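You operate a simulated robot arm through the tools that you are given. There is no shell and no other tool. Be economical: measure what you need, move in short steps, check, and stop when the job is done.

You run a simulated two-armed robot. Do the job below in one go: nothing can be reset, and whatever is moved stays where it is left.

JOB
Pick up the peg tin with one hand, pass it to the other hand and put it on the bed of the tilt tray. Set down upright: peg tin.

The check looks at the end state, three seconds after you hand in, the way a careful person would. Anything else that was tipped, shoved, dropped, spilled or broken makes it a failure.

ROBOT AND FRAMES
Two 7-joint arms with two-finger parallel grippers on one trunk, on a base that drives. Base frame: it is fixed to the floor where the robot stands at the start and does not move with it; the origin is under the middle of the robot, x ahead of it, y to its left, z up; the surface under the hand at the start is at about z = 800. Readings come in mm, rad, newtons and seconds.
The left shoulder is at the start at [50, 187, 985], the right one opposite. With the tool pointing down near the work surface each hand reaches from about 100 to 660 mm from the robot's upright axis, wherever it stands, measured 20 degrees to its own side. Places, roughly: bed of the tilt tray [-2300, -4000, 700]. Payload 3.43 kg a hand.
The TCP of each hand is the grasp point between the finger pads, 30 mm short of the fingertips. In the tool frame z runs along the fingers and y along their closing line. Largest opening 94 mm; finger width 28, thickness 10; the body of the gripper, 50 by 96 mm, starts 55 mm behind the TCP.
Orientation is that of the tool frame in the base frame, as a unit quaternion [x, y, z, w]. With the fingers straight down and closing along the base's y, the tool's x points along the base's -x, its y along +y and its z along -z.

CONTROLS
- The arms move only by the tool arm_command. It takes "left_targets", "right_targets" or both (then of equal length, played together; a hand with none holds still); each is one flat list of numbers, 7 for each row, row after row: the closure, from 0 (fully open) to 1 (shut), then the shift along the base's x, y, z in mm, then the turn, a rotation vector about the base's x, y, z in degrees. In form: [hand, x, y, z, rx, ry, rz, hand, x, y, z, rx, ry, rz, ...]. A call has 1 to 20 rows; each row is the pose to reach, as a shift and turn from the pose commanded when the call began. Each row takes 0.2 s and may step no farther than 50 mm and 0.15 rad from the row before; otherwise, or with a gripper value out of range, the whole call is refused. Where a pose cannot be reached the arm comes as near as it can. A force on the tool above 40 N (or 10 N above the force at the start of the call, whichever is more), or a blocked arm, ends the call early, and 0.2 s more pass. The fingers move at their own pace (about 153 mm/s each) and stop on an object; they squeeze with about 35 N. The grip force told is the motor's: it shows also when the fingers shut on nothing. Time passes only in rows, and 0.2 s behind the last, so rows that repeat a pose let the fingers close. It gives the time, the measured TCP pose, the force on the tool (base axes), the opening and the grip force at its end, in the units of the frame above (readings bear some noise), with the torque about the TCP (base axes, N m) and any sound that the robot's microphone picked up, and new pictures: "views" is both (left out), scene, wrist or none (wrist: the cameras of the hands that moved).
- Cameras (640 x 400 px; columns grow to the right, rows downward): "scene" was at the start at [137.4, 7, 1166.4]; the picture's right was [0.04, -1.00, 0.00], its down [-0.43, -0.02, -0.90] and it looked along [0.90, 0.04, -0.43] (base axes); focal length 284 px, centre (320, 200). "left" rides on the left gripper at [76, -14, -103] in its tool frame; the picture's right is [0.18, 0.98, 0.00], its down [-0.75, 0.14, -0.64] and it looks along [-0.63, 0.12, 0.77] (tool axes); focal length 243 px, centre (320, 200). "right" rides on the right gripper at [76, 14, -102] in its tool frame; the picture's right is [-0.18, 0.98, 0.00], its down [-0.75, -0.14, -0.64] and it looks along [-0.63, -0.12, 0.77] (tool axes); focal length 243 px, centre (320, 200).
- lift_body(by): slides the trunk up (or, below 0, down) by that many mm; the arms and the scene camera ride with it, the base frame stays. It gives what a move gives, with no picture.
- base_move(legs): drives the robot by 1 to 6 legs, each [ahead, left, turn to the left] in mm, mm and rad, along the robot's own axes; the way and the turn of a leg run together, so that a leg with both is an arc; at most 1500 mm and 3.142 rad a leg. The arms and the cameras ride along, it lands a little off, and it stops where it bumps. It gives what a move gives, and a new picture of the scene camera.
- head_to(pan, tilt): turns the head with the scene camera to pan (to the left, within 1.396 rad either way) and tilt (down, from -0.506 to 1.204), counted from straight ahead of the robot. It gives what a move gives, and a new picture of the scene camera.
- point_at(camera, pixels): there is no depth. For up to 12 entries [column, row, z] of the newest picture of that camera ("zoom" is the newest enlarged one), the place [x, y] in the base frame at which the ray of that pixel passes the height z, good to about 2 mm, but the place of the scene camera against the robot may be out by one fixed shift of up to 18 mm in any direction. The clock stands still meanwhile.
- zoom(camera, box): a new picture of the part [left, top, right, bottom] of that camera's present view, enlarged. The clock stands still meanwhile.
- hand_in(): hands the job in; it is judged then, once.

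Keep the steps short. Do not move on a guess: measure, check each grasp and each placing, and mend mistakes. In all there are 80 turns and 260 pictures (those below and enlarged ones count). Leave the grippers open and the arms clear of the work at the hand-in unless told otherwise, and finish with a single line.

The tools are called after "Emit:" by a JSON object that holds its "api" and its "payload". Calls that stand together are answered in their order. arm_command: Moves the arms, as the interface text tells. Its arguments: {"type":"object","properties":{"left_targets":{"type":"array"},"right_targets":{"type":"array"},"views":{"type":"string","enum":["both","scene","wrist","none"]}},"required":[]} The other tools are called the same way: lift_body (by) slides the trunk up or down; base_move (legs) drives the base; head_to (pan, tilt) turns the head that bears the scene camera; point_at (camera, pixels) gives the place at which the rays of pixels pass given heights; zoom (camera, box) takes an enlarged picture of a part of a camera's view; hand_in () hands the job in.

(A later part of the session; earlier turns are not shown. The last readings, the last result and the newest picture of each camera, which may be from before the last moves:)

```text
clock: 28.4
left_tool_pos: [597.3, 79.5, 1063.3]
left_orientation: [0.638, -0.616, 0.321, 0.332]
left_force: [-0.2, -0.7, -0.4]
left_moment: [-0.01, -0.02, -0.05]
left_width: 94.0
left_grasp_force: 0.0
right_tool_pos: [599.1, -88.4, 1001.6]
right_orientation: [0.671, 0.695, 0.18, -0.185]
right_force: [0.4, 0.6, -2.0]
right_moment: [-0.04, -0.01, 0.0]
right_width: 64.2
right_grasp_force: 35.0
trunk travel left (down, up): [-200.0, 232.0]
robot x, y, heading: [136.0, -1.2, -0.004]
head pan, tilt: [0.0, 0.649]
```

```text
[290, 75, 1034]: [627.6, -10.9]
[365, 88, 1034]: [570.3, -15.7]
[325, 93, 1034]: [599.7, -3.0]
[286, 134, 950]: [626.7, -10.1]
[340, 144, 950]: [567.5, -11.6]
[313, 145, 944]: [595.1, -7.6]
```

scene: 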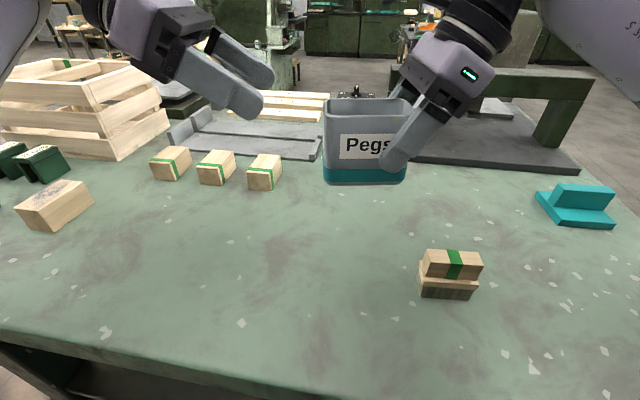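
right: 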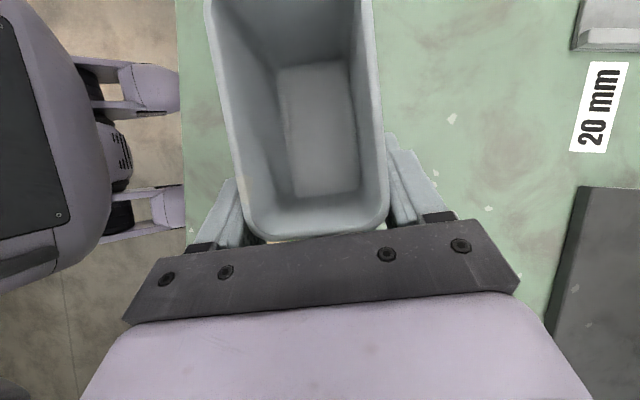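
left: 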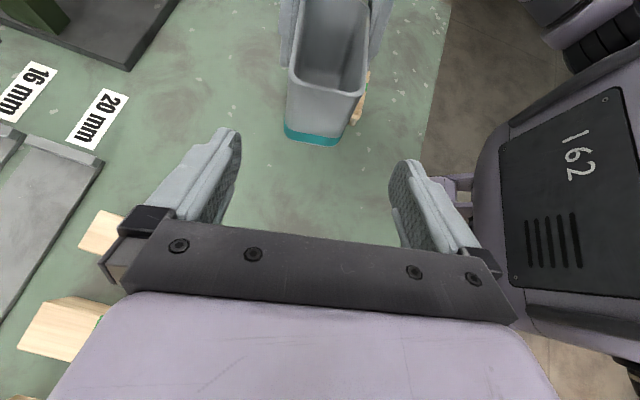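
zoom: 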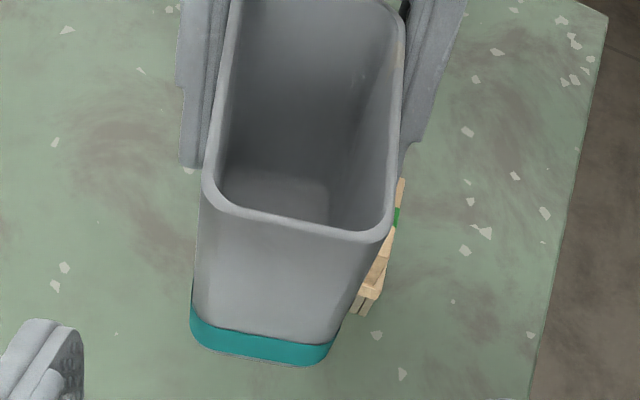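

The near edge is at y≈-5 and the centre at x≈598. I'll advance the open left hand to (598, -17, 995). Its tips will stay about 10 mm short of the right fingers.

Emit:
{"api": "arm_command", "payload": {"left_targets": [0, 1, -25, -17, 0, 0, 0, 0, 1, -50, -35, 0, 0, 0, 0, 1, -75, -52, 0, 0, 0, 0, 1, -96, -68, 0, 0, 0], "views": "both"}}

```text
clock: 29.4
left_tool_pos: [597.8, -16.2, 995.3]
left_orientation: [0.638, -0.617, 0.32, 0.333]
left_force: [-0.7, 0.8, -0.9]
left_moment: [0.01, -0.02, 0.03]
left_width: 93.9
left_grasp_force: 0.2
right_tool_pos: [599.9, -88.4, 1000.2]
right_orientation: [0.67, 0.695, 0.18, -0.186]
right_force: [0.4, -0.6, -1.7]
right_moment: [-0.08, -0.03, -0.04]
right_width: 64.1
right_grasp_force: 34.8
trunk travel left (down, up): [-200.0, 232.0]
robot x, y, heading: [135.3, 0.3, -0.009]
head pan, tilt: [0.0, 0.649]
```

scene: 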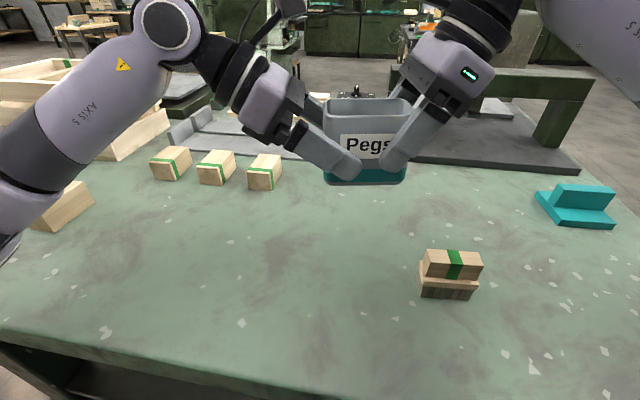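
left: 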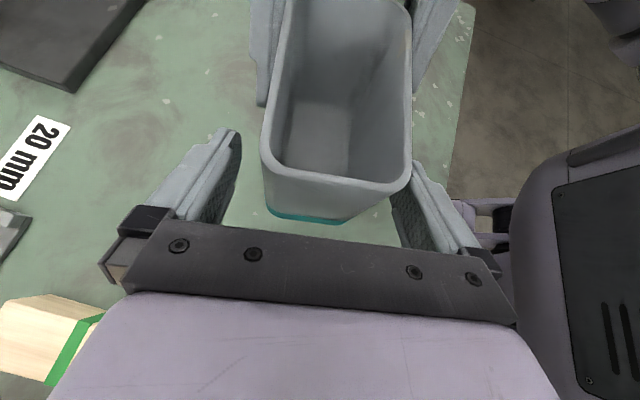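

The tin lies centrally between the left fingers. I'll close the left hand while the right keeps holding.

Emit:
{"api": "arm_command", "payload": {"left_targets": [0.25, 0, 0, 0, 0, 0, 0, 0.5, 0, 0, 0, 0, 0, 0, 1, 0, 0, 0, 0, 0, 0, 1, 0, 0, 0, 0, 0, 0], "views": "both"}}

```text
clock: 30.4
left_tool_pos: [598.8, -14.7, 994.6]
left_orientation: [0.638, -0.616, 0.321, 0.332]
left_force: [-3.7, -2.5, 0.5]
left_moment: [0.09, -0.76, 0.25]
left_width: 64.0
left_grasp_force: 35.0
right_tool_pos: [600.2, -87.0, 1001.5]
right_orientation: [0.671, 0.695, 0.181, -0.187]
right_force: [3.7, 3.0, -0.7]
right_moment: [-0.04, 0.66, -0.55]
right_width: 64.2
right_grasp_force: 34.9
trunk travel left (down, up): [-200.0, 232.0]
robot x, y, heading: [131.3, -5.2, -0.002]
head pan, tilt: [0.0, 0.649]
```

scene: 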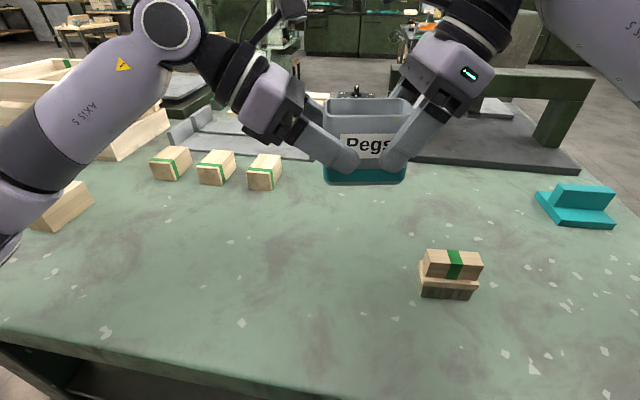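
left: 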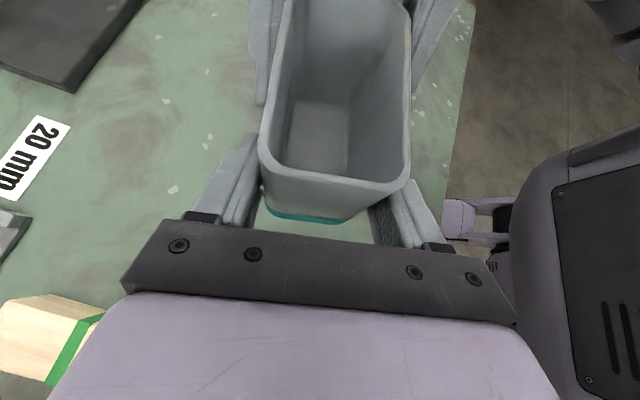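

Both hands hold at 64 mm with 35 N each. Now I'll open the right hand in place.

Emit:
{"api": "arm_command", "payload": {"right_targets": [0.5, 0, 0, 0, 0, 0, 0, 0, 0, 0, 0, 0, 0, 0, 0, 0, 0, 0, 0, 0, 0], "left_targets": [1, 0, 0, 0, 0, 0, 0, 1, 0, 0, 0, 0, 0, 0, 1, 0, 0, 0, 0, 0, 0], "views": "both"}}

```text
clock: 31.2
left_tool_pos: [597.4, -15.2, 994.4]
left_orientation: [0.638, -0.616, 0.32, 0.332]
left_force: [0.9, -0.2, 0.0]
left_moment: [0.09, -0.01, 0.03]
left_width: 64.3
left_grasp_force: 34.9
right_tool_pos: [599.8, -87.5, 1001.4]
right_orientation: [0.671, 0.695, 0.181, -0.185]
right_force: [-0.5, 0.0, 0.1]
right_moment: [0.03, 0.03, 0.01]
right_width: 94.1
right_grasp_force: 0.1
trunk travel left (down, up): [-200.0, 232.0]
robot x, y, heading: [134.5, 0.2, -0.002]
head pan, tilt: [0.0, 0.649]
```

scene: 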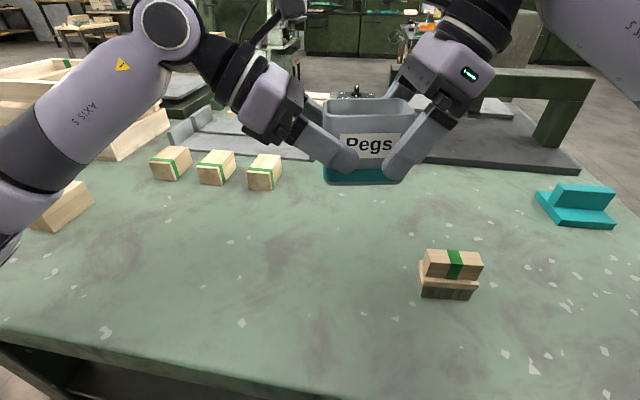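
right: 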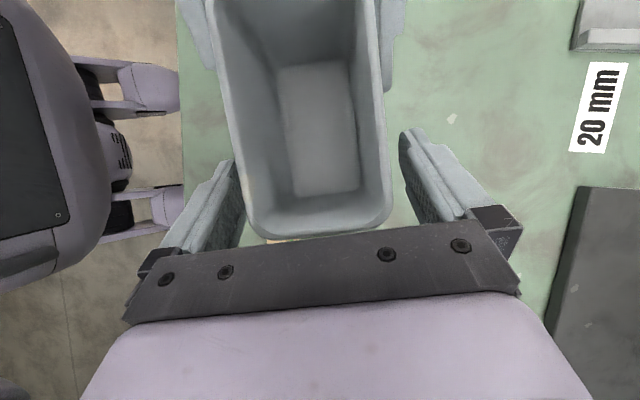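
left: 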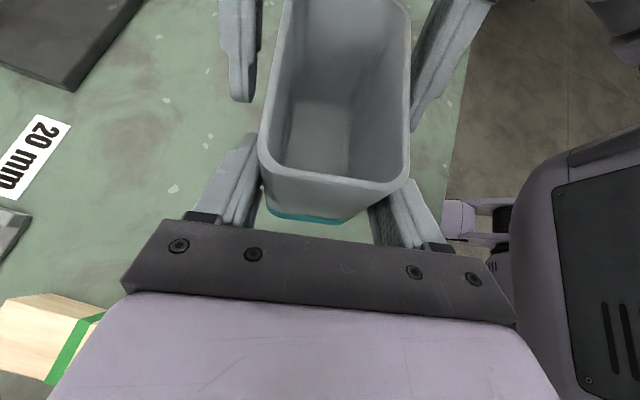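

The right hand is open and the tin sits steady in the left. I'll retract the right along its axis, then tuck it in. Once it's clear, the left draws the tin closer.

Emit:
{"api": "arm_command", "payload": {"right_targets": [0, 0, -16, 28, 0, 0, 0, 0, 0, -33, 57, 0, 0, 0, 0, 0, -50, 86, 0, 0, 0, 0, 0, -70, 113, 0, 0, 0, 0, -35, -90, 110, -8, 0, 0, 0, -70, -110, 105, -16, 0, 0, 0, -105, -125, 100, -24, 0, 0, 0, -140, -130, 95, -30, 0, 0, 0, -170, -130, 90, -30, 0, 0], "left_targets": [1, 0, 0, 0, 0, 0, 0, 1, 0, 0, 0, 0, 0, 0, 1, 0, 0, 0, 0, 0, 0, 1, 0, 0, 0, 0, 0, 0, 1, -20, 10, 2, 0, 0, 0, 1, -45, 20, 5, 0, 0, 0, 1, -70, 30, 8, 0, 0, 0, 1, -95, 40, 10, 0, 0, 0, 1, -115, 50, 12, 0, 0, 0], "views": "both"}}

```text
clock: 33.2
left_tool_pos: [483.9, 33.7, 1006.8]
left_orientation: [0.639, -0.616, 0.321, 0.332]
left_force: [-0.5, -0.7, -1.8]
left_moment: [0.08, 0.01, -0.04]
left_width: 64.1
left_grasp_force: 34.7
right_tool_pos: [428.2, -219.3, 1092.1]
right_orientation: [0.696, 0.718, -0.006, -0.006]
right_force: [-0.9, 0.5, -0.1]
right_moment: [0.02, 0.0, 0.01]
right_width: 94.1
right_grasp_force: 0.0
trunk travel left (down, up): [-200.0, 232.0]
robot x, y, heading: [139.0, 0.6, 0.0]
head pan, tilt: [0.0, 0.649]
```

scene: 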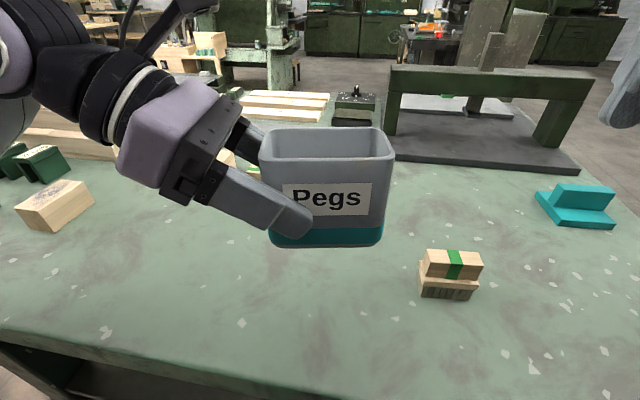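
right: 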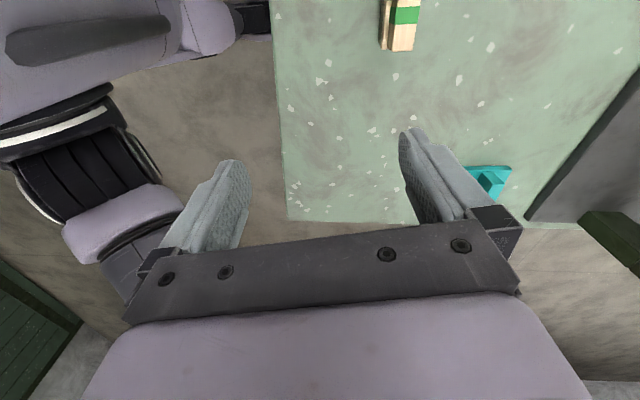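
left: 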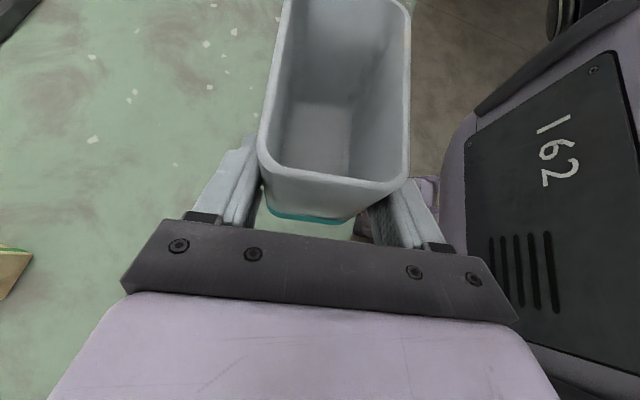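

The tin is secure and the right hand is clear. I'll back away from the table by 250 mm, then look to the right.

Emit:
{"api": "base_move", "payload": {"legs": [[-250, 0, 0]]}}

Emit:
{"api": "head_to", "payload": {"pan": -1.39, "tilt": 0.35}}

```text
clock: 35.0
left_tool_pos: [233.5, 34.8, 1006.3]
left_orientation: [0.638, -0.616, 0.321, 0.332]
left_force: [-0.6, 0.3, -1.0]
left_moment: [0.03, 0.0, 0.0]
left_width: 64.0
left_grasp_force: 34.8
right_tool_pos: [177.6, -218.2, 1090.1]
right_orientation: [0.697, 0.717, -0.005, -0.005]
right_force: [0.1, 0.0, 0.1]
right_moment: [0.01, -0.02, -0.01]
right_width: 93.7
right_grasp_force: 0.1
trunk travel left (down, up): [-200.0, 232.0]
robot x, y, heading: [-114.9, 3.0, 0.0]
head pan, tilt: [0.0, 0.649]
```

scene: 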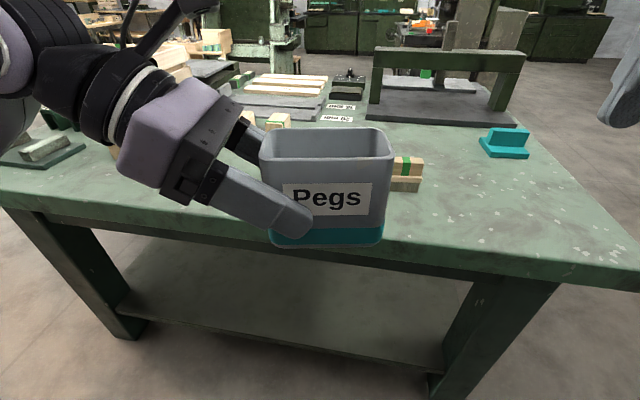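

```text
clock: 36.6
left_tool_pos: [234.2, 34.6, 1006.2]
left_orientation: [0.638, -0.615, 0.322, 0.333]
left_force: [0.4, 0.0, -1.4]
left_moment: [0.06, -0.02, 0.0]
left_width: 64.0
left_grasp_force: 34.6
right_tool_pos: [178.1, -219.3, 1091.2]
right_orientation: [0.697, 0.718, -0.006, -0.006]
right_force: [0.4, 0.9, 0.4]
right_moment: [0.01, 0.02, 0.03]
right_width: 94.2
right_grasp_force: 0.2
trunk travel left (down, up): [-200.0, 232.0]
robot x, y, heading: [-110.0, -1.0, -0.006]
head pan, tilt: [-1.389, 0.351]
```

scene: 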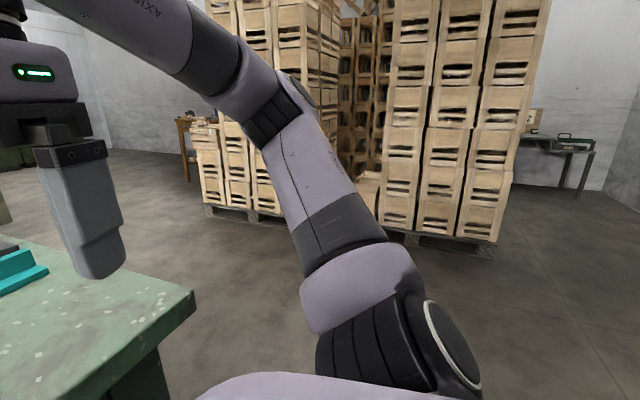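

A stack of crates stands to the right, and a bench with something on it is behind it at (560,150), possibly the tray. I'll measure floor points for the route.

Emit:
{"api": "point_at", "payload": {"camera": "scene", "pixels": [[495, 257, 0], [390, 240, 0], [205, 215, 0], [280, 225, 0], [560, 188, 0], [582, 195, 0], [590, 150, 700], [525, 143, 700], [195, 292, 800], [640, 205, 0]]}}

Emit:
{"api": "zoom", "payload": {"camera": "scene", "box": [480, 90, 640, 210]}}

```text
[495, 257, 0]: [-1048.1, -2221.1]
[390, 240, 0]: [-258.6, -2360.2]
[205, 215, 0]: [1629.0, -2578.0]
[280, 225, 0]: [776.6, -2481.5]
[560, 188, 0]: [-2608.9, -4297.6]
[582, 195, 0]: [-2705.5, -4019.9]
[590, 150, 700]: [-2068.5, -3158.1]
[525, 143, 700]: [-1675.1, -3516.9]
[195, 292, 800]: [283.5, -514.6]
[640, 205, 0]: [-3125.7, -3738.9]
```

```text
3.33 times, centred on (560, 150) of scene
```

zoom: 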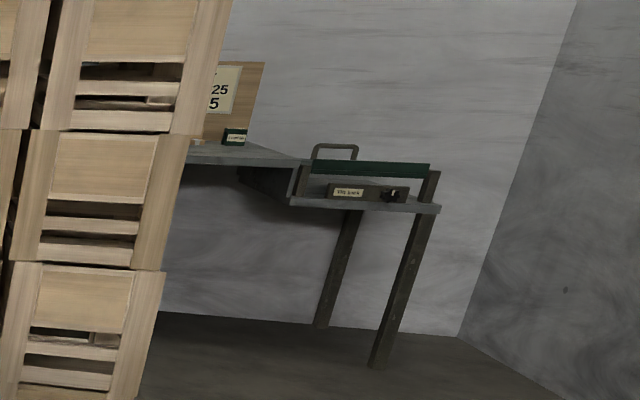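

The tray stands in the corner beyond the crates and seems to have a lock lever on it. I'll back up 120 mm more, then turn right in place 1.5 rad and look.

Emit:
{"api": "base_move", "payload": {"legs": [[-120, 0, 0], [0, 0, -1.5]]}}

Emit:
{"api": "head_to", "payload": {"pan": -0.8, "tilt": 0.3}}

```text
clock: 41.5
left_tool_pos: [-174.7, -342.0, 1006.5]
left_orientation: [-0.049, 0.886, -0.01, -0.462]
left_force: [-0.2, 0.0, -1.1]
left_moment: [0.04, -0.04, 0.02]
left_width: 63.9
left_grasp_force: 35.0
right_tool_pos: [-432.3, -306.2, 1091.0]
right_orientation: [0.999, 0.054, -0.002, -0.008]
right_force: [-0.5, 0.8, 0.2]
right_moment: [0.0, 0.02, -0.01]
right_width: 94.0
right_grasp_force: 0.0
trunk travel left (down, up): [-200.0, 232.0]
robot x, y, heading: [-233.1, 1.7, -1.496]
head pan, tilt: [-1.389, 0.351]
```

scene: 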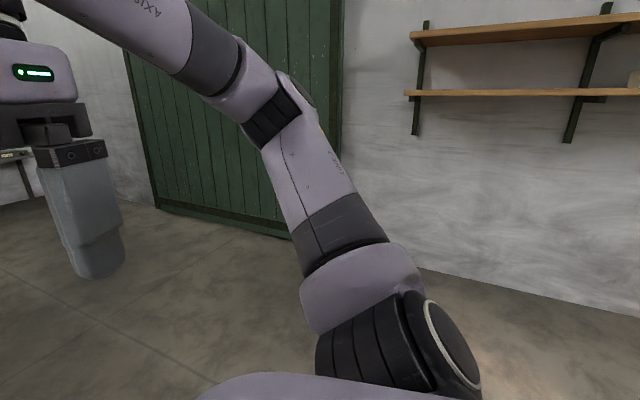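

```text
clock: 42.5
left_tool_pos: [-175.7, -343.0, 1006.5]
left_orientation: [-0.05, 0.886, -0.01, -0.461]
left_force: [-0.4, -1.3, -1.1]
left_moment: [0.02, -0.06, 0.0]
left_width: 63.7
left_grasp_force: 34.9
right_tool_pos: [-432.2, -307.8, 1090.7]
right_orientation: [0.999, 0.054, -0.001, -0.008]
right_force: [0.2, -0.6, 0.0]
right_moment: [0.0, 0.02, -0.05]
right_width: 93.9
right_grasp_force: 0.1
trunk travel left (down, up): [-200.0, 232.0]
robot x, y, heading: [-235.6, 3.1, -1.499]
head pan, tilt: [-0.799, 0.3]
```

scene: 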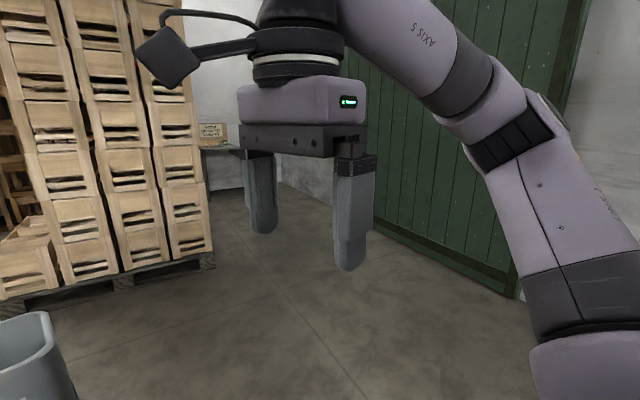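

The floor between the crates and the green door is clear. I'll measure the pallet corner and the door/wall base.

Emit:
{"api": "point_at", "payload": {"camera": "scene", "pixels": [[214, 266, 0], [110, 290, 0], [510, 297, 0], [400, 240, 0], [245, 190, 0], [300, 300, 0], [330, 195, 0]]}}

```text
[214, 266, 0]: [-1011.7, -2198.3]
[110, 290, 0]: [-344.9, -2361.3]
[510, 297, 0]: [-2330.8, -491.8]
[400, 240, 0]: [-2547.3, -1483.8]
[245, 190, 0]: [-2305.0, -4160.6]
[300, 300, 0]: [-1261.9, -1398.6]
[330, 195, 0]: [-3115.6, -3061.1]
```

The corridor at y≈-2200 runs from x≈-1010 (pallet) to about -2800 (wall). I'll drive diagonally to about (-1900, -1900), still facing the far wall.

Emit:
{"api": "base_move", "payload": {"legs": [[890, -900, 0], [885, -895, -0.07]]}}

Emit:
{"api": "head_to", "payload": {"pan": -0.15, "tilt": 0.25}}

```text
clock: 58.5
left_tool_pos: [-1887.3, -2223.1, 1006.8]
left_orientation: [-0.016, 0.887, 0.008, -0.462]
left_force: [-0.1, 0.0, -1.7]
left_moment: [-0.02, -0.05, -0.01]
left_width: 63.9
left_grasp_force: 35.0
right_tool_pos: [-2140.8, -2168.8, 1091.3]
right_orientation: [1.0, 0.016, 0.0, -0.008]
right_force: [0.2, 0.1, -0.4]
right_moment: [0.02, -0.02, 0.0]
right_width: 94.1
right_grasp_force: 0.1
trunk travel left (down, up): [-200.0, 232.0]
robot x, y, heading: [-1921.0, -1875.1, -1.576]
head pan, tilt: [-0.799, 0.3]
```

scene: 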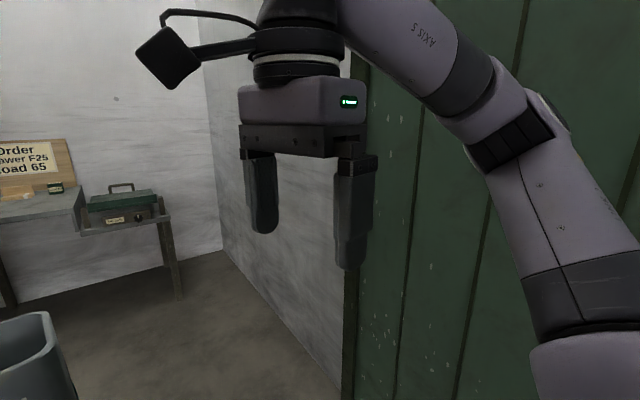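

```text
clock: 59.5
left_tool_pos: [-1886.8, -2222.9, 1006.1]
left_orientation: [-0.017, 0.887, 0.008, -0.461]
left_force: [-0.3, 0.7, -2.3]
left_moment: [0.0, -0.1, -0.01]
left_width: 63.8
left_grasp_force: 34.6
right_tool_pos: [-2140.4, -2169.8, 1090.9]
right_orientation: [1.0, 0.017, 0.0, -0.008]
right_force: [-0.5, 0.2, -0.4]
right_moment: [0.0, 0.03, -0.01]
right_width: 93.9
right_grasp_force: 0.0
trunk travel left (down, up): [-200.0, 232.0]
robot x, y, heading: [-1920.4, -1874.1, -1.568]
head pan, tilt: [-0.15, 0.25]
```

scene: 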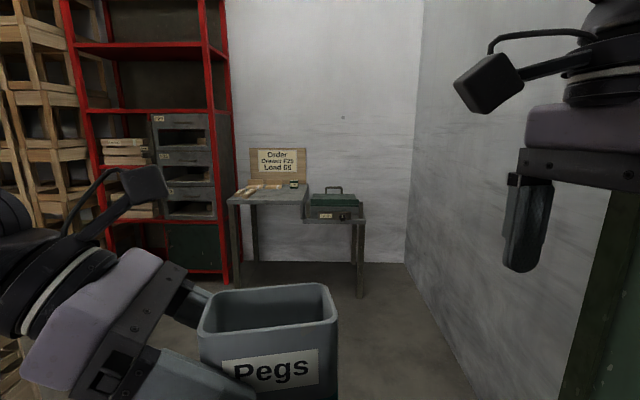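

Emit:
{"api": "zoom", "payload": {"camera": "scene", "box": [220, 140, 380, 240]}}

Emit:
{"api": "point_at", "payload": {"camera": "scene", "pixels": [[304, 218, 690], [366, 220, 690], [360, 298, 0], [312, 207, 700], [357, 206, 700], [313, 196, 740], [355, 195, 740], [230, 285, 0], [420, 290, 0], [232, 200, 760]]}}

```text
4.00 times, centred on (300, 190) of scene
```

zoom: 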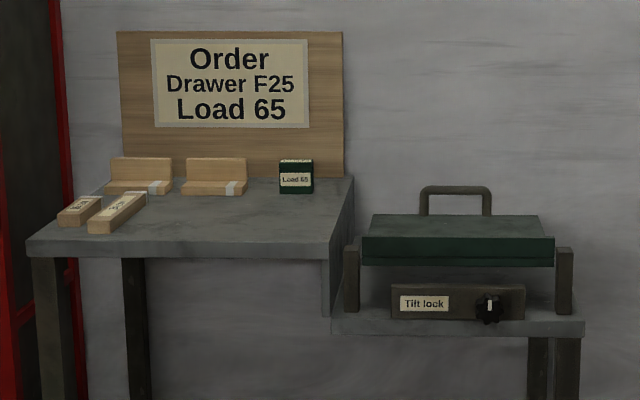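

```text
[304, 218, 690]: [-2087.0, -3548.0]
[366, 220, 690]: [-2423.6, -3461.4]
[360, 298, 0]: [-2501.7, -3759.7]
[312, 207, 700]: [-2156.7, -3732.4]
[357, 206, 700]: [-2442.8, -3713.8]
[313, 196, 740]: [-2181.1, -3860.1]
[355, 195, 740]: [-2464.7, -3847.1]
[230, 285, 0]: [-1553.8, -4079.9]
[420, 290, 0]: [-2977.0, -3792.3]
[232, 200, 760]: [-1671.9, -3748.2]
```

The tray is a green plate between posts above a panel with a "Tilt lock" knob. The other bench's goods lie to its left. I'll drive closer, to about (-2280, -3200), and then inspect.

Emit:
{"api": "base_move", "payload": {"legs": [[1330, -360, 0]]}}

Emit:
{"api": "head_to", "payload": {"pan": -0.05, "tilt": 0.5}}

```text
clock: 66.4
left_tool_pos: [-2236.9, -3558.3, 1006.9]
left_orientation: [-0.021, 0.887, 0.006, -0.461]
left_force: [-0.2, 0.5, -1.8]
left_moment: [0.05, -0.05, 0.01]
left_width: 64.1
left_grasp_force: 35.1
right_tool_pos: [-2489.6, -3506.2, 1091.5]
right_orientation: [1.0, 0.021, 0.0, -0.009]
right_force: [0.8, -0.1, 0.4]
right_moment: [-0.02, -0.01, -0.02]
right_width: 94.0
right_grasp_force: 0.1
trunk travel left (down, up): [-200.0, 232.0]
robot x, y, heading: [-2275.6, -3213.7, -1.559]
head pan, tilt: [-0.15, 0.25]
```

scene: 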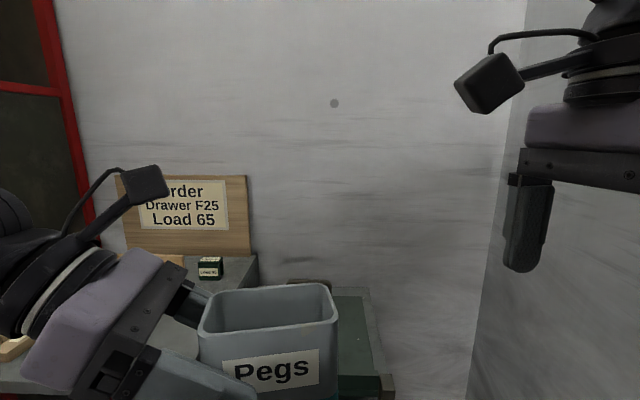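

```text
clock: 67.2
left_tool_pos: [-2235.7, -3558.4, 1007.6]
left_orientation: [-0.02, 0.887, 0.006, -0.462]
left_force: [0.2, -1.0, -0.7]
left_moment: [0.04, -0.03, 0.0]
left_width: 63.9
left_grasp_force: 34.8
right_tool_pos: [-2490.4, -3507.7, 1090.6]
right_orientation: [1.0, 0.021, 0.0, -0.008]
right_force: [0.4, -0.2, -0.3]
right_moment: [0.0, -0.01, 0.0]
right_width: 93.6
right_grasp_force: 0.0
trunk travel left (down, up): [-200.0, 232.0]
robot x, y, heading: [-2274.1, -3211.5, -1.563]
head pan, tilt: [-0.051, 0.499]
```

scene: 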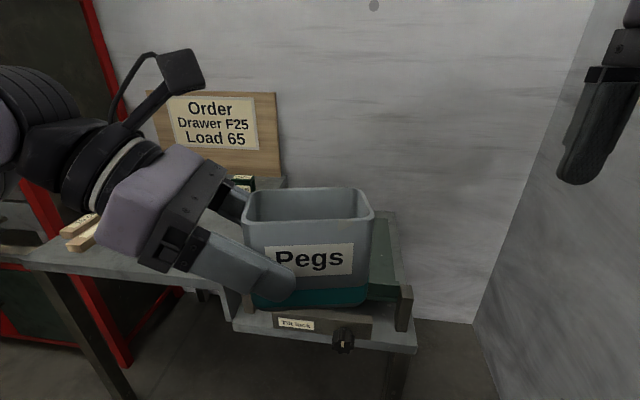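

The tin hides the tray. I'll shift the left hand 170 mm to the robot's left (base +x) and zoom on the tray and knob.

Emit:
{"api": "arm_command", "payload": {"left_targets": [1, 40, 0, 10, 0, 0, 0, 1, 80, 0, 20, 0, 0, 0, 1, 120, 0, 30, 0, 0, 0, 1, 155, 0, 40, 0, 0, 0, 1, 185, 0, 40, 0, 0, 0], "views": "scene"}}

Emit:
{"api": "zoom", "payload": {"camera": "scene", "box": [210, 190, 434, 370]}}

```text
clock: 68.4
left_tool_pos: [-2050.0, -3558.2, 1046.9]
left_orientation: [-0.02, 0.887, 0.006, -0.462]
left_force: [0.8, 0.5, -1.8]
left_moment: [-0.01, -0.08, 0.0]
left_width: 64.0
left_grasp_force: 34.5
right_tool_pos: [-2490.1, -3506.6, 1092.1]
right_orientation: [1.0, 0.021, 0.0, -0.007]
right_force: [0.8, -0.1, -0.6]
right_moment: [-0.03, 0.01, 0.01]
right_width: 94.0
right_grasp_force: 0.1
trunk travel left (down, up): [-200.0, 232.0]
robot x, y, heading: [-2272.0, -3214.6, -1.562]
head pan, tilt: [-0.051, 0.499]
```

scene: 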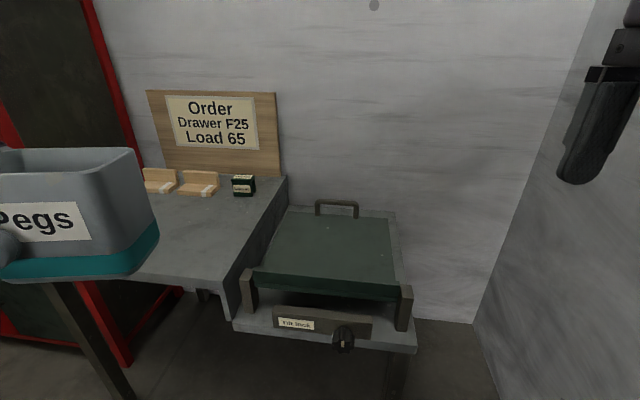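

```text
2.22 times, centred on (322, 280) of scene
```

zoom: 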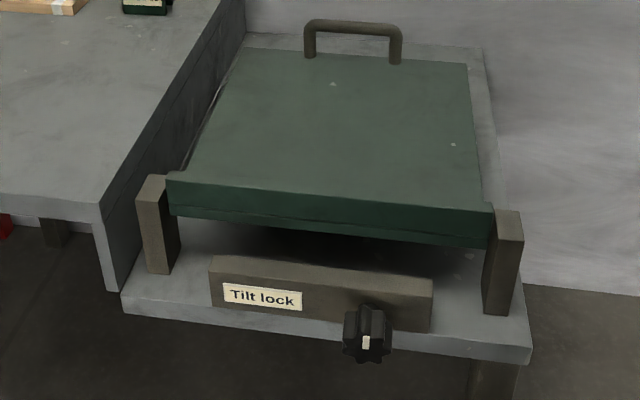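

The bed appears to hinge at the front posts, so the state of the lock could matter. I'll zoom tighter on the knob and the bed's edges, and measure the bed.

Emit:
{"api": "zoom", "payload": {"camera": "scene", "box": [265, 290, 425, 390]}}

Emit:
{"api": "zoom", "payload": {"camera": "scene", "box": [240, 190, 420, 310]}}

Emit:
{"api": "point_at", "payload": {"camera": "scene", "pixels": [[269, 270, 700], [382, 282, 700], [295, 212, 700], [373, 213, 700], [343, 342, 640], [234, 328, 620], [416, 350, 620], [242, 273, 720], [412, 287, 720]]}}

```text
4.00 times, centred on (345, 340) of scene
```

zoom: 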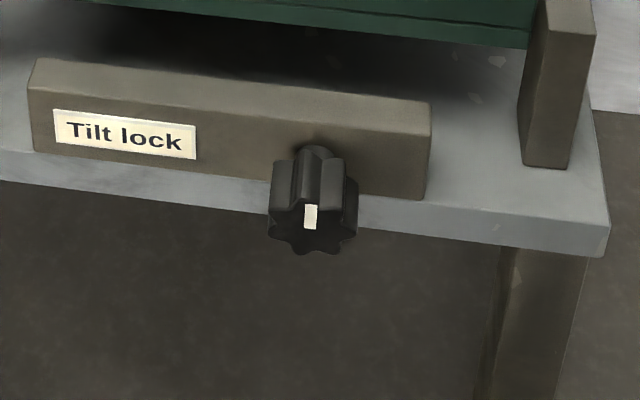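

```text
3.33 times, centred on (330, 250) of scene
```

zoom: 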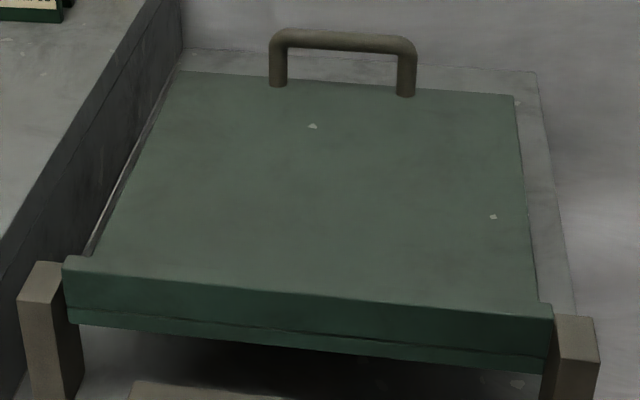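

```text
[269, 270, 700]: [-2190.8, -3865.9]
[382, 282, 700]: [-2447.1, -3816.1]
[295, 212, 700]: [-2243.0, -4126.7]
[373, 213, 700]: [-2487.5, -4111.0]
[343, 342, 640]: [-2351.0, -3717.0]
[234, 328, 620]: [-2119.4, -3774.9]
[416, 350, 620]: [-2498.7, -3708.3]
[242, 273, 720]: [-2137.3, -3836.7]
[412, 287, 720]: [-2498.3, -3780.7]
```

The bed has a raised front lip and measures about 260 mm square, centred near (-2340, -3980). I need to know whether it's level. The left wrist camera looks across towards it, so I'll take that view.

Emit:
{"api": "zoom", "payload": {"camera": "left", "box": [0, 0, 640, 400]}}

Emit:
{"api": "zoom", "payload": {"camera": "right", "box": [0, 0, 640, 400]}}

```text
1.00 times, centred on (320, 200) of left (not enlarged: the box is as wide or as high as the picture)
```

zoom: 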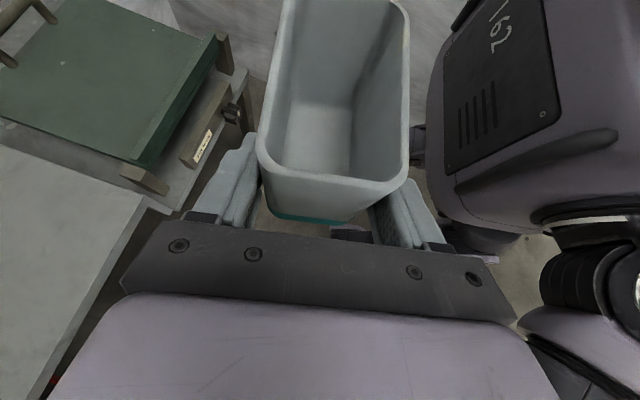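

```text
1.00 times, centred on (320, 200) of right (not enlarged: the box is as wide or as high as the picture)
```

zoom: 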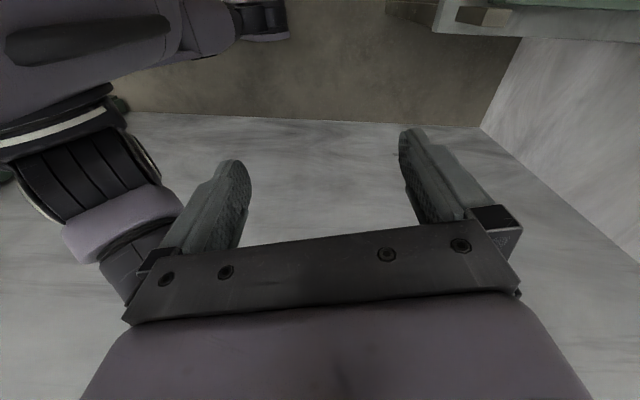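

The left camera sees the tray from the side. I'll zoom there and compare matching specks in both cameras to get the heights.

Emit:
{"api": "zoom", "payload": {"camera": "left", "box": [0, 0, 260, 200]}}

Emit:
{"api": "point_at", "payload": {"camera": "scene", "pixels": [[334, 228, 660], [334, 228, 700], [334, 228, 720], [388, 255, 660], [388, 255, 700], [388, 255, 720], [395, 218.5, 700], [291, 211.5, 700], [395, 218.5, 660], [291, 211.5, 660]]}}

```text
2.00 times, centred on (130, 100) of left
```

zoom: 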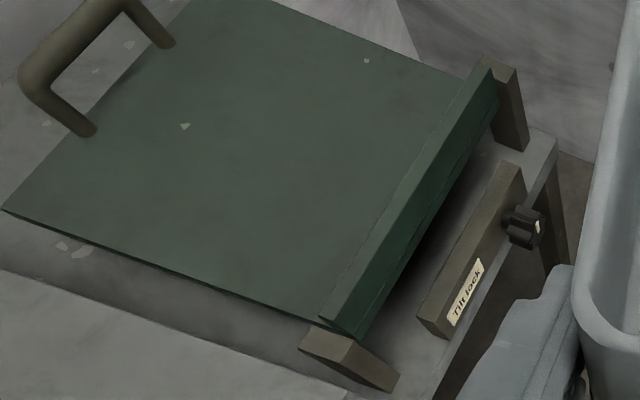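

```text
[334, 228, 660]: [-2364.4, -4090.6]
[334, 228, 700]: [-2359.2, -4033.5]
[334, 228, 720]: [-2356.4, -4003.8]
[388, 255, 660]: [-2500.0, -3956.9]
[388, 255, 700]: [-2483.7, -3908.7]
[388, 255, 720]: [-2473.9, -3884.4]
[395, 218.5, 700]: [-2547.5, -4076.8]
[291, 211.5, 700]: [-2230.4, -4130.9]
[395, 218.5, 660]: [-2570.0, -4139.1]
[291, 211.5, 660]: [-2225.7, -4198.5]
```

Now the same specks and bed corners from this zoomed left view, at several heights.

Emit:
{"api": "point_at", "payload": {"camera": "zoom", "pixels": [[185, 126, 640], [185, 126, 660], [185, 126, 700], [185, 126, 720], [367, 60, 660], [367, 60, 700], [367, 60, 720], [3, 209, 660], [3, 209, 700], [322, 318, 700], [470, 75, 700], [525, 225, 650]]}}

```text
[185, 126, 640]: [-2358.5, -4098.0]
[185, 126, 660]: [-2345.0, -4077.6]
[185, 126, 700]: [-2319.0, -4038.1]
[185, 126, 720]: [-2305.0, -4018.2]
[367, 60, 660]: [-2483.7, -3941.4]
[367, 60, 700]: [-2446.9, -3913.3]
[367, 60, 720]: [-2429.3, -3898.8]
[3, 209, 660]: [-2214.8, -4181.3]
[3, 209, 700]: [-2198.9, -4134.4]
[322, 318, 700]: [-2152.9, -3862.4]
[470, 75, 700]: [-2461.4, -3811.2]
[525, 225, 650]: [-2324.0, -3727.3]
```

The two specks come out at nearly the same height, so the bed looks about level, probably lower than 700. For precise heights, I'll lower the trunk 120 mm (useful anyway) and look again with the same left camera.

Emit:
{"api": "lift_body", "payload": {"by": -120}}

Emit:
{"api": "zoom", "payload": {"camera": "left", "box": [0, 0, 320, 200]}}

```text
clock: 69.9
left_tool_pos: [-2050.9, -3557.1, 925.5]
left_orientation: [-0.021, 0.887, 0.005, -0.461]
left_force: [0.4, -0.4, -2.1]
left_moment: [-0.02, -0.03, 0.02]
left_width: 63.9
left_grasp_force: 34.9
right_tool_pos: [-2490.5, -3506.4, 971.2]
right_orientation: [1.0, 0.021, 0.0, -0.008]
right_force: [0.3, -0.2, -0.4]
right_moment: [-0.01, 0.04, 0.0]
right_width: 94.1
right_grasp_force: 0.0
trunk travel left (down, up): [-80.0, 352.0]
robot x, y, heading: [-2274.9, -3211.1, -1.565]
head pan, tilt: [-0.051, 0.499]
```

```text
2.00 times, centred on (160, 100) of left
```

zoom: 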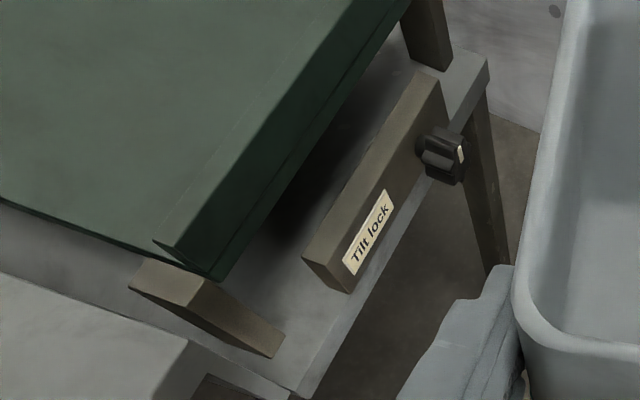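

I'll match the lip's left corner between the two views: it was at zoom (322,318), now at (153,240).

Emit:
{"api": "point_at", "payload": {"camera": "zoom", "pixels": [[153, 240, 660], [153, 240, 680], [153, 240, 700], [153, 240, 720], [213, 281, 660], [213, 281, 700]]}}

```text
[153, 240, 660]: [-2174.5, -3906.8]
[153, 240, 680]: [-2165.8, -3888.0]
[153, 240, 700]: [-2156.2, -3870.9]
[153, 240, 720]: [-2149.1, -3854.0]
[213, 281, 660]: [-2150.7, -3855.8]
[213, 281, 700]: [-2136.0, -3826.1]
```

The lip top is about z≈725, so the bed is about 700. The bed is rotated about 0.17 rad and centred near (-2330, -3972). I'll raise the trunk again to keep the elbows clear of the bench, then drive square to the tray, keeping the base left of the tray's leg.

Emit:
{"api": "lift_body", "payload": {"by": 120}}

Emit:
{"api": "base_move", "payload": {"legs": [[120, 135, -0.17]]}}

```text
clock: 71.4
left_tool_pos: [-2051.0, -3558.9, 1046.0]
left_orientation: [-0.021, 0.887, 0.005, -0.461]
left_force: [0.8, -0.6, -1.7]
left_moment: [0.0, -0.07, 0.01]
left_width: 63.9
left_grasp_force: 34.8
right_tool_pos: [-2489.9, -3506.1, 1090.8]
right_orientation: [1.0, 0.021, 0.0, -0.008]
right_force: [0.6, 0.4, 0.1]
right_moment: [0.01, -0.01, 0.01]
right_width: 94.0
right_grasp_force: 0.1
trunk travel left (down, up): [-200.0, 232.0]
robot x, y, heading: [-2275.2, -3210.6, -1.565]
head pan, tilt: [-0.051, 0.499]
```

```text
clock: 73.2
left_tool_pos: [-1988.4, -3719.4, 1046.1]
left_orientation: [0.055, 0.885, 0.045, -0.459]
left_force: [0.0, 0.4, -1.8]
left_moment: [-0.01, -0.06, 0.0]
left_width: 63.8
left_grasp_force: 35.3
right_tool_pos: [-2413.4, -3595.0, 1090.8]
right_orientation: [0.998, -0.063, 0.001, -0.008]
right_force: [-0.2, 0.5, -0.1]
right_moment: [0.0, -0.01, 0.0]
right_width: 93.9
right_grasp_force: 0.0
trunk travel left (down, up): [-200.0, 232.0]
robot x, y, heading: [-2152.3, -3341.1, -1.728]
head pan, tilt: [-0.051, 0.499]
```

scene: 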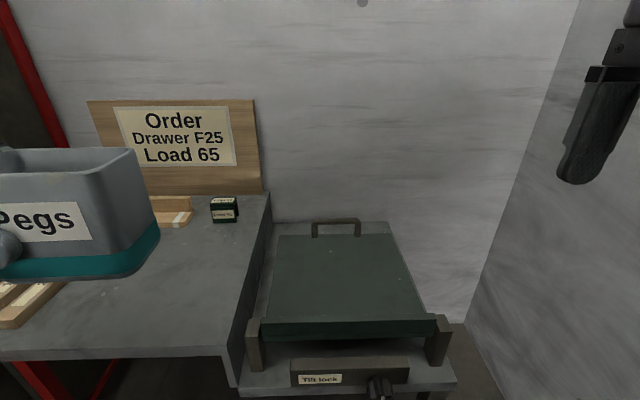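

Now squared up with the tray. I'll take the left camera view from this new place to triangulate the two specks.

Emit:
{"api": "zoom", "payload": {"camera": "left", "box": [0, 0, 320, 200]}}

Emit:
{"api": "head_to", "payload": {"pan": -0.1, "tilt": 0.7}}

```text
2.00 times, centred on (160, 100) of left
```

zoom: 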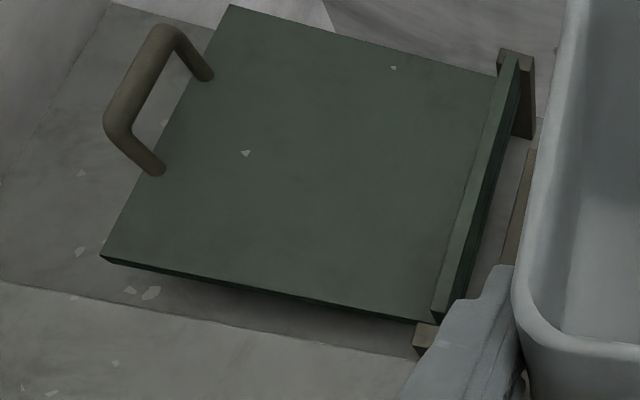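

```text
clock: 73.9
left_tool_pos: [-1989.4, -3720.5, 1046.2]
left_orientation: [0.056, 0.885, 0.046, -0.46]
left_force: [0.7, 0.3, -1.5]
left_moment: [-0.01, -0.05, -0.02]
left_width: 63.5
left_grasp_force: 35.4
right_tool_pos: [-2412.9, -3595.9, 1091.1]
right_orientation: [0.998, -0.063, 0.001, -0.008]
right_force: [-0.2, -0.4, -1.1]
right_moment: [-0.02, -0.05, 0.01]
right_width: 94.0
right_grasp_force: 0.1
trunk travel left (down, up): [-200.0, 232.0]
robot x, y, heading: [-2152.7, -3336.7, -1.738]
head pan, tilt: [-0.099, 0.7]
```

scene: 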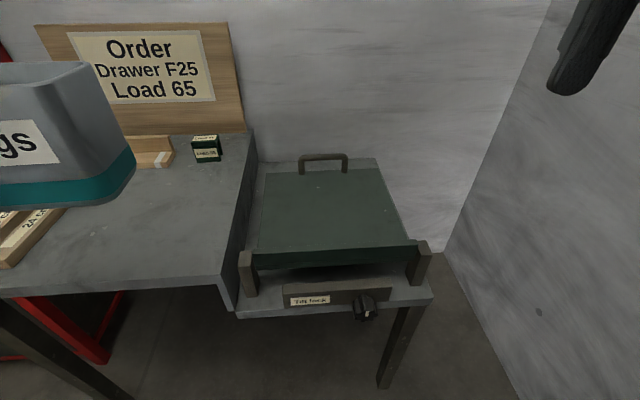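

Emit:
{"api": "point_at", "payload": {"camera": "zoom", "pixels": [[246, 153, 660], [246, 153, 700], [394, 67, 660], [394, 67, 700], [100, 256, 660], [100, 256, 700], [230, 4, 660], [230, 4, 700], [430, 310, 700], [430, 310, 720], [497, 75, 700]]}}

```text
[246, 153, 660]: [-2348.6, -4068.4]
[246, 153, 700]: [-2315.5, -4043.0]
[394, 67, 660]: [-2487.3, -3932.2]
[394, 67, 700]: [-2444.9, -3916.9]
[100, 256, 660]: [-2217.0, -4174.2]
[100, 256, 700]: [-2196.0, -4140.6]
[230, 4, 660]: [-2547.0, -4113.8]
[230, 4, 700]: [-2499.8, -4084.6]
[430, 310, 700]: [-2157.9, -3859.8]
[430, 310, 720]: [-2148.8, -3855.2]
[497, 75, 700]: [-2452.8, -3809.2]
```

The specks come out at z≈684 and 688 and the rear corner at ≈681, so the bed is close to level. Its centre is about (-2333, -3979). I need to be about 90 mm closer. First I'll measure the tray's leg position, to check the base stays clear of it.

Emit:
{"api": "point_at", "payload": {"camera": "scene", "pixels": [[383, 388, 0], [378, 380, 0], [130, 398, 0], [409, 250, 720], [257, 262, 720]]}}

Emit:
{"api": "base_move", "payload": {"legs": [[90, 50, 0]]}}

```text
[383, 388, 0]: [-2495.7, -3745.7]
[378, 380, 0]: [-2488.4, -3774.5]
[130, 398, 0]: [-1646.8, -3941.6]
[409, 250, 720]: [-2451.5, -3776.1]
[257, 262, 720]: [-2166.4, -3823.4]
```

```text
clock: 75.1
left_tool_pos: [-1955.1, -3817.0, 1045.0]
left_orientation: [0.055, 0.886, 0.044, -0.459]
left_force: [-0.4, 0.2, -1.4]
left_moment: [-0.05, -0.07, -0.01]
left_width: 63.3
left_grasp_force: 35.3
right_tool_pos: [-2379.3, -3692.5, 1091.2]
right_orientation: [0.998, -0.064, 0.001, -0.008]
right_force: [-0.3, 0.3, -0.1]
right_moment: [0.01, -0.02, 0.01]
right_width: 93.8
right_grasp_force: 0.0
trunk travel left (down, up): [-200.0, 232.0]
robot x, y, heading: [-2113.4, -3435.1, -1.73]
head pan, tilt: [-0.099, 0.7]
```

scene: 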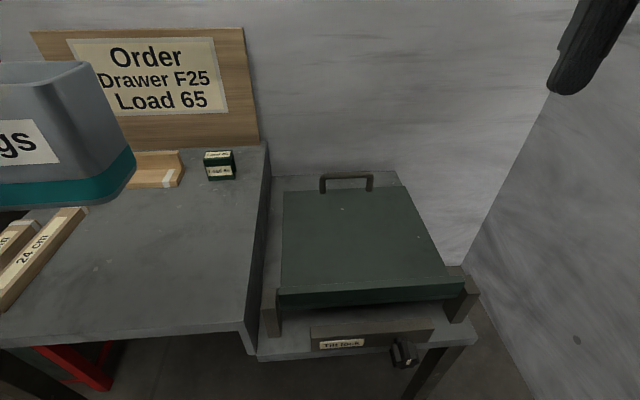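

Clear, and the bed is in reach. I'll carry the tin at height to above the bed centre, with the left TCP at about (-2296, -3985).

Emit:
{"api": "arm_command", "payload": {"left_targets": [1, -34, -17, 0, 0, 0, 0, 1, -68, -34, 0, 0, 0, 0, 1, -102, -50, 0, 0, 0, 0, 1, -137, -67, 0, 0, 0, 0, 1, -171, -84, 0, 0, 0, 0, 1, -205, -101, 0, 0, 0, 0, 1, -239, -118, 0, 0, 0, 0, 1, -273, -134, 0, 0, 0, 0, 1, -307, -151, 0, 0, 0, 0, 1, -341, -168, 0, 0, 0, 0], "views": "both"}}

```text
clock: 77.3
left_tool_pos: [-2298.3, -3984.8, 1046.2]
left_orientation: [0.057, 0.886, 0.044, -0.458]
left_force: [-0.2, -0.2, -0.7]
left_moment: [0.02, -0.02, -0.01]
left_width: 63.9
left_grasp_force: 35.1
right_tool_pos: [-2379.6, -3691.6, 1090.5]
right_orientation: [0.998, -0.065, 0.002, -0.008]
right_force: [0.8, -0.8, 0.0]
right_moment: [-0.03, 0.01, -0.03]
right_width: 93.9
right_grasp_force: 0.0
trunk travel left (down, up): [-200.0, 232.0]
robot x, y, heading: [-2118.2, -3436.5, -1.728]
head pan, tilt: [-0.099, 0.7]
```

scene: 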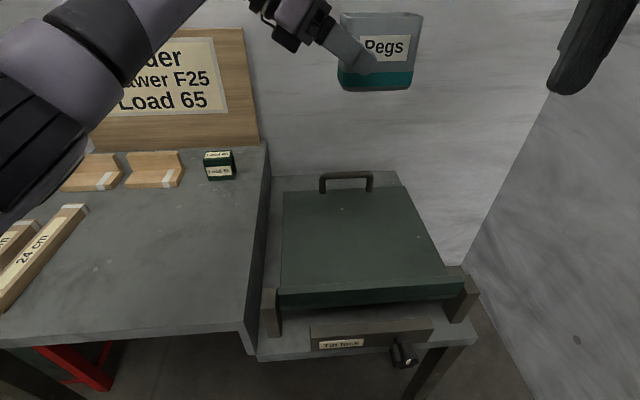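
left: 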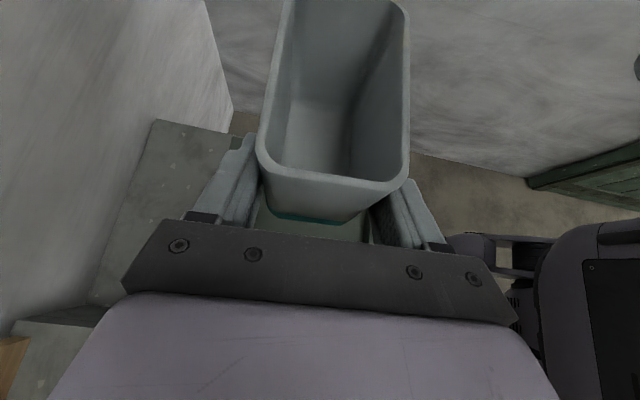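

The tin is above the bed. With the hand tilted out to the left, though, the wrist would come close to the higher bench when lowered. I'll yaw the hand +50° about the vertical so its tail points back towards the robot, keeping the tin above the bed centre.

Emit:
{"api": "arm_command", "payload": {"left_targets": [1, -1, 5, 0, 0, 0, 8.33, 1, -2, 10, 0, 0, 0, 16.67, 1, -4, 15, 0, 0, 0, 25, 1, -5, 20, 0, 0, 0, 33.33, 1, -6, 25, 0, 0, 0, 41.67, 1, -7, 30, 0, 0, 0, 50], "views": "both"}}

```text
clock: 78.7
left_tool_pos: [-2304.2, -3954.3, 1046.0]
left_orientation: [-0.325, 0.825, -0.156, -0.435]
left_force: [-0.2, 0.1, -2.0]
left_moment: [0.03, -0.03, 0.0]
left_width: 63.9
left_grasp_force: 35.1
right_tool_pos: [-2380.0, -3692.8, 1090.4]
right_orientation: [0.998, -0.064, 0.002, -0.007]
right_force: [0.4, -0.1, -0.7]
right_moment: [-0.04, 0.01, -0.04]
right_width: 93.9
right_grasp_force: 0.1
trunk travel left (down, up): [-200.0, 232.0]
robot x, y, heading: [-2116.4, -3438.8, -1.726]
head pan, tilt: [-0.099, 0.7]
```

scene: 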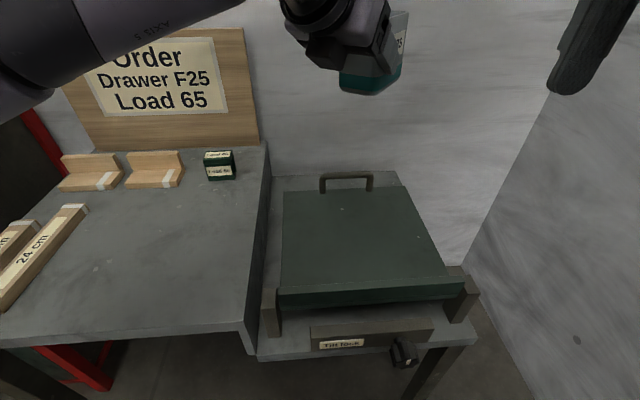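
left: 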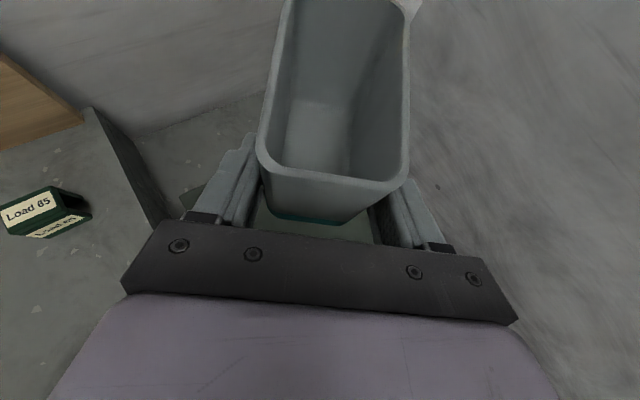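

Reached. Now I'll lower 200 mm straight down and check.

Emit:
{"api": "arm_command", "payload": {"left_targets": [1, 0, 0, -40, 0, 0, 0, 1, 0, 0, -80, 0, 0, 0, 1, 0, 0, -120, 0, 0, 0, 1, 0, 0, -160, 0, 0, 0, 1, 0, 0, -200, 0, 0, 0], "views": "both"}}

```text
clock: 79.9
left_tool_pos: [-2304.9, -3955.1, 844.6]
left_orientation: [-0.324, 0.825, -0.153, -0.437]
left_force: [0.4, 0.1, -1.9]
left_moment: [0.05, -0.05, 0.03]
left_width: 64.1
left_grasp_force: 35.2
right_tool_pos: [-2380.1, -3691.5, 1090.9]
right_orientation: [0.998, -0.064, 0.001, -0.008]
right_force: [-0.3, -0.2, 0.1]
right_moment: [-0.02, 0.0, 0.04]
right_width: 94.0
right_grasp_force: 0.0
trunk travel left (down, up): [-200.0, 232.0]
robot x, y, heading: [-2116.9, -3437.1, -1.731]
head pan, tilt: [-0.099, 0.7]
```

scene: 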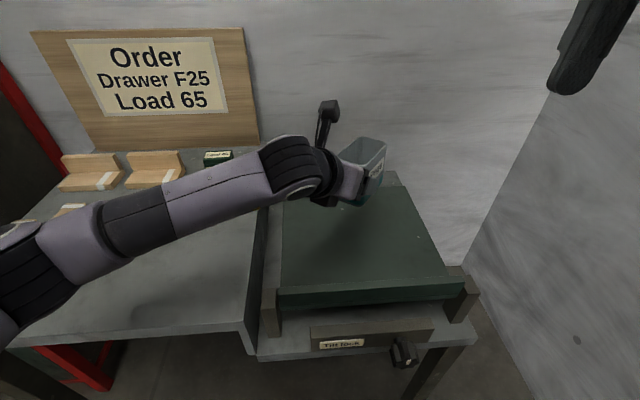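
left: 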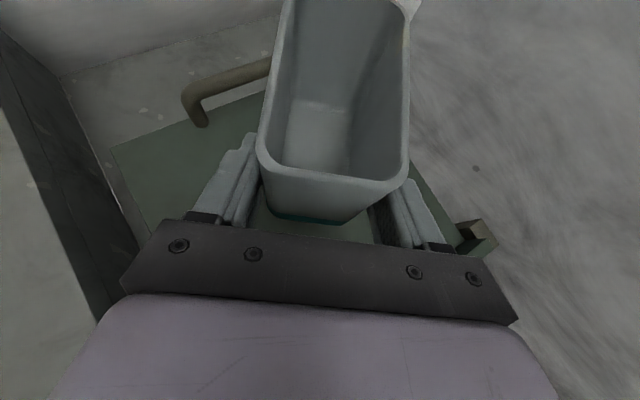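

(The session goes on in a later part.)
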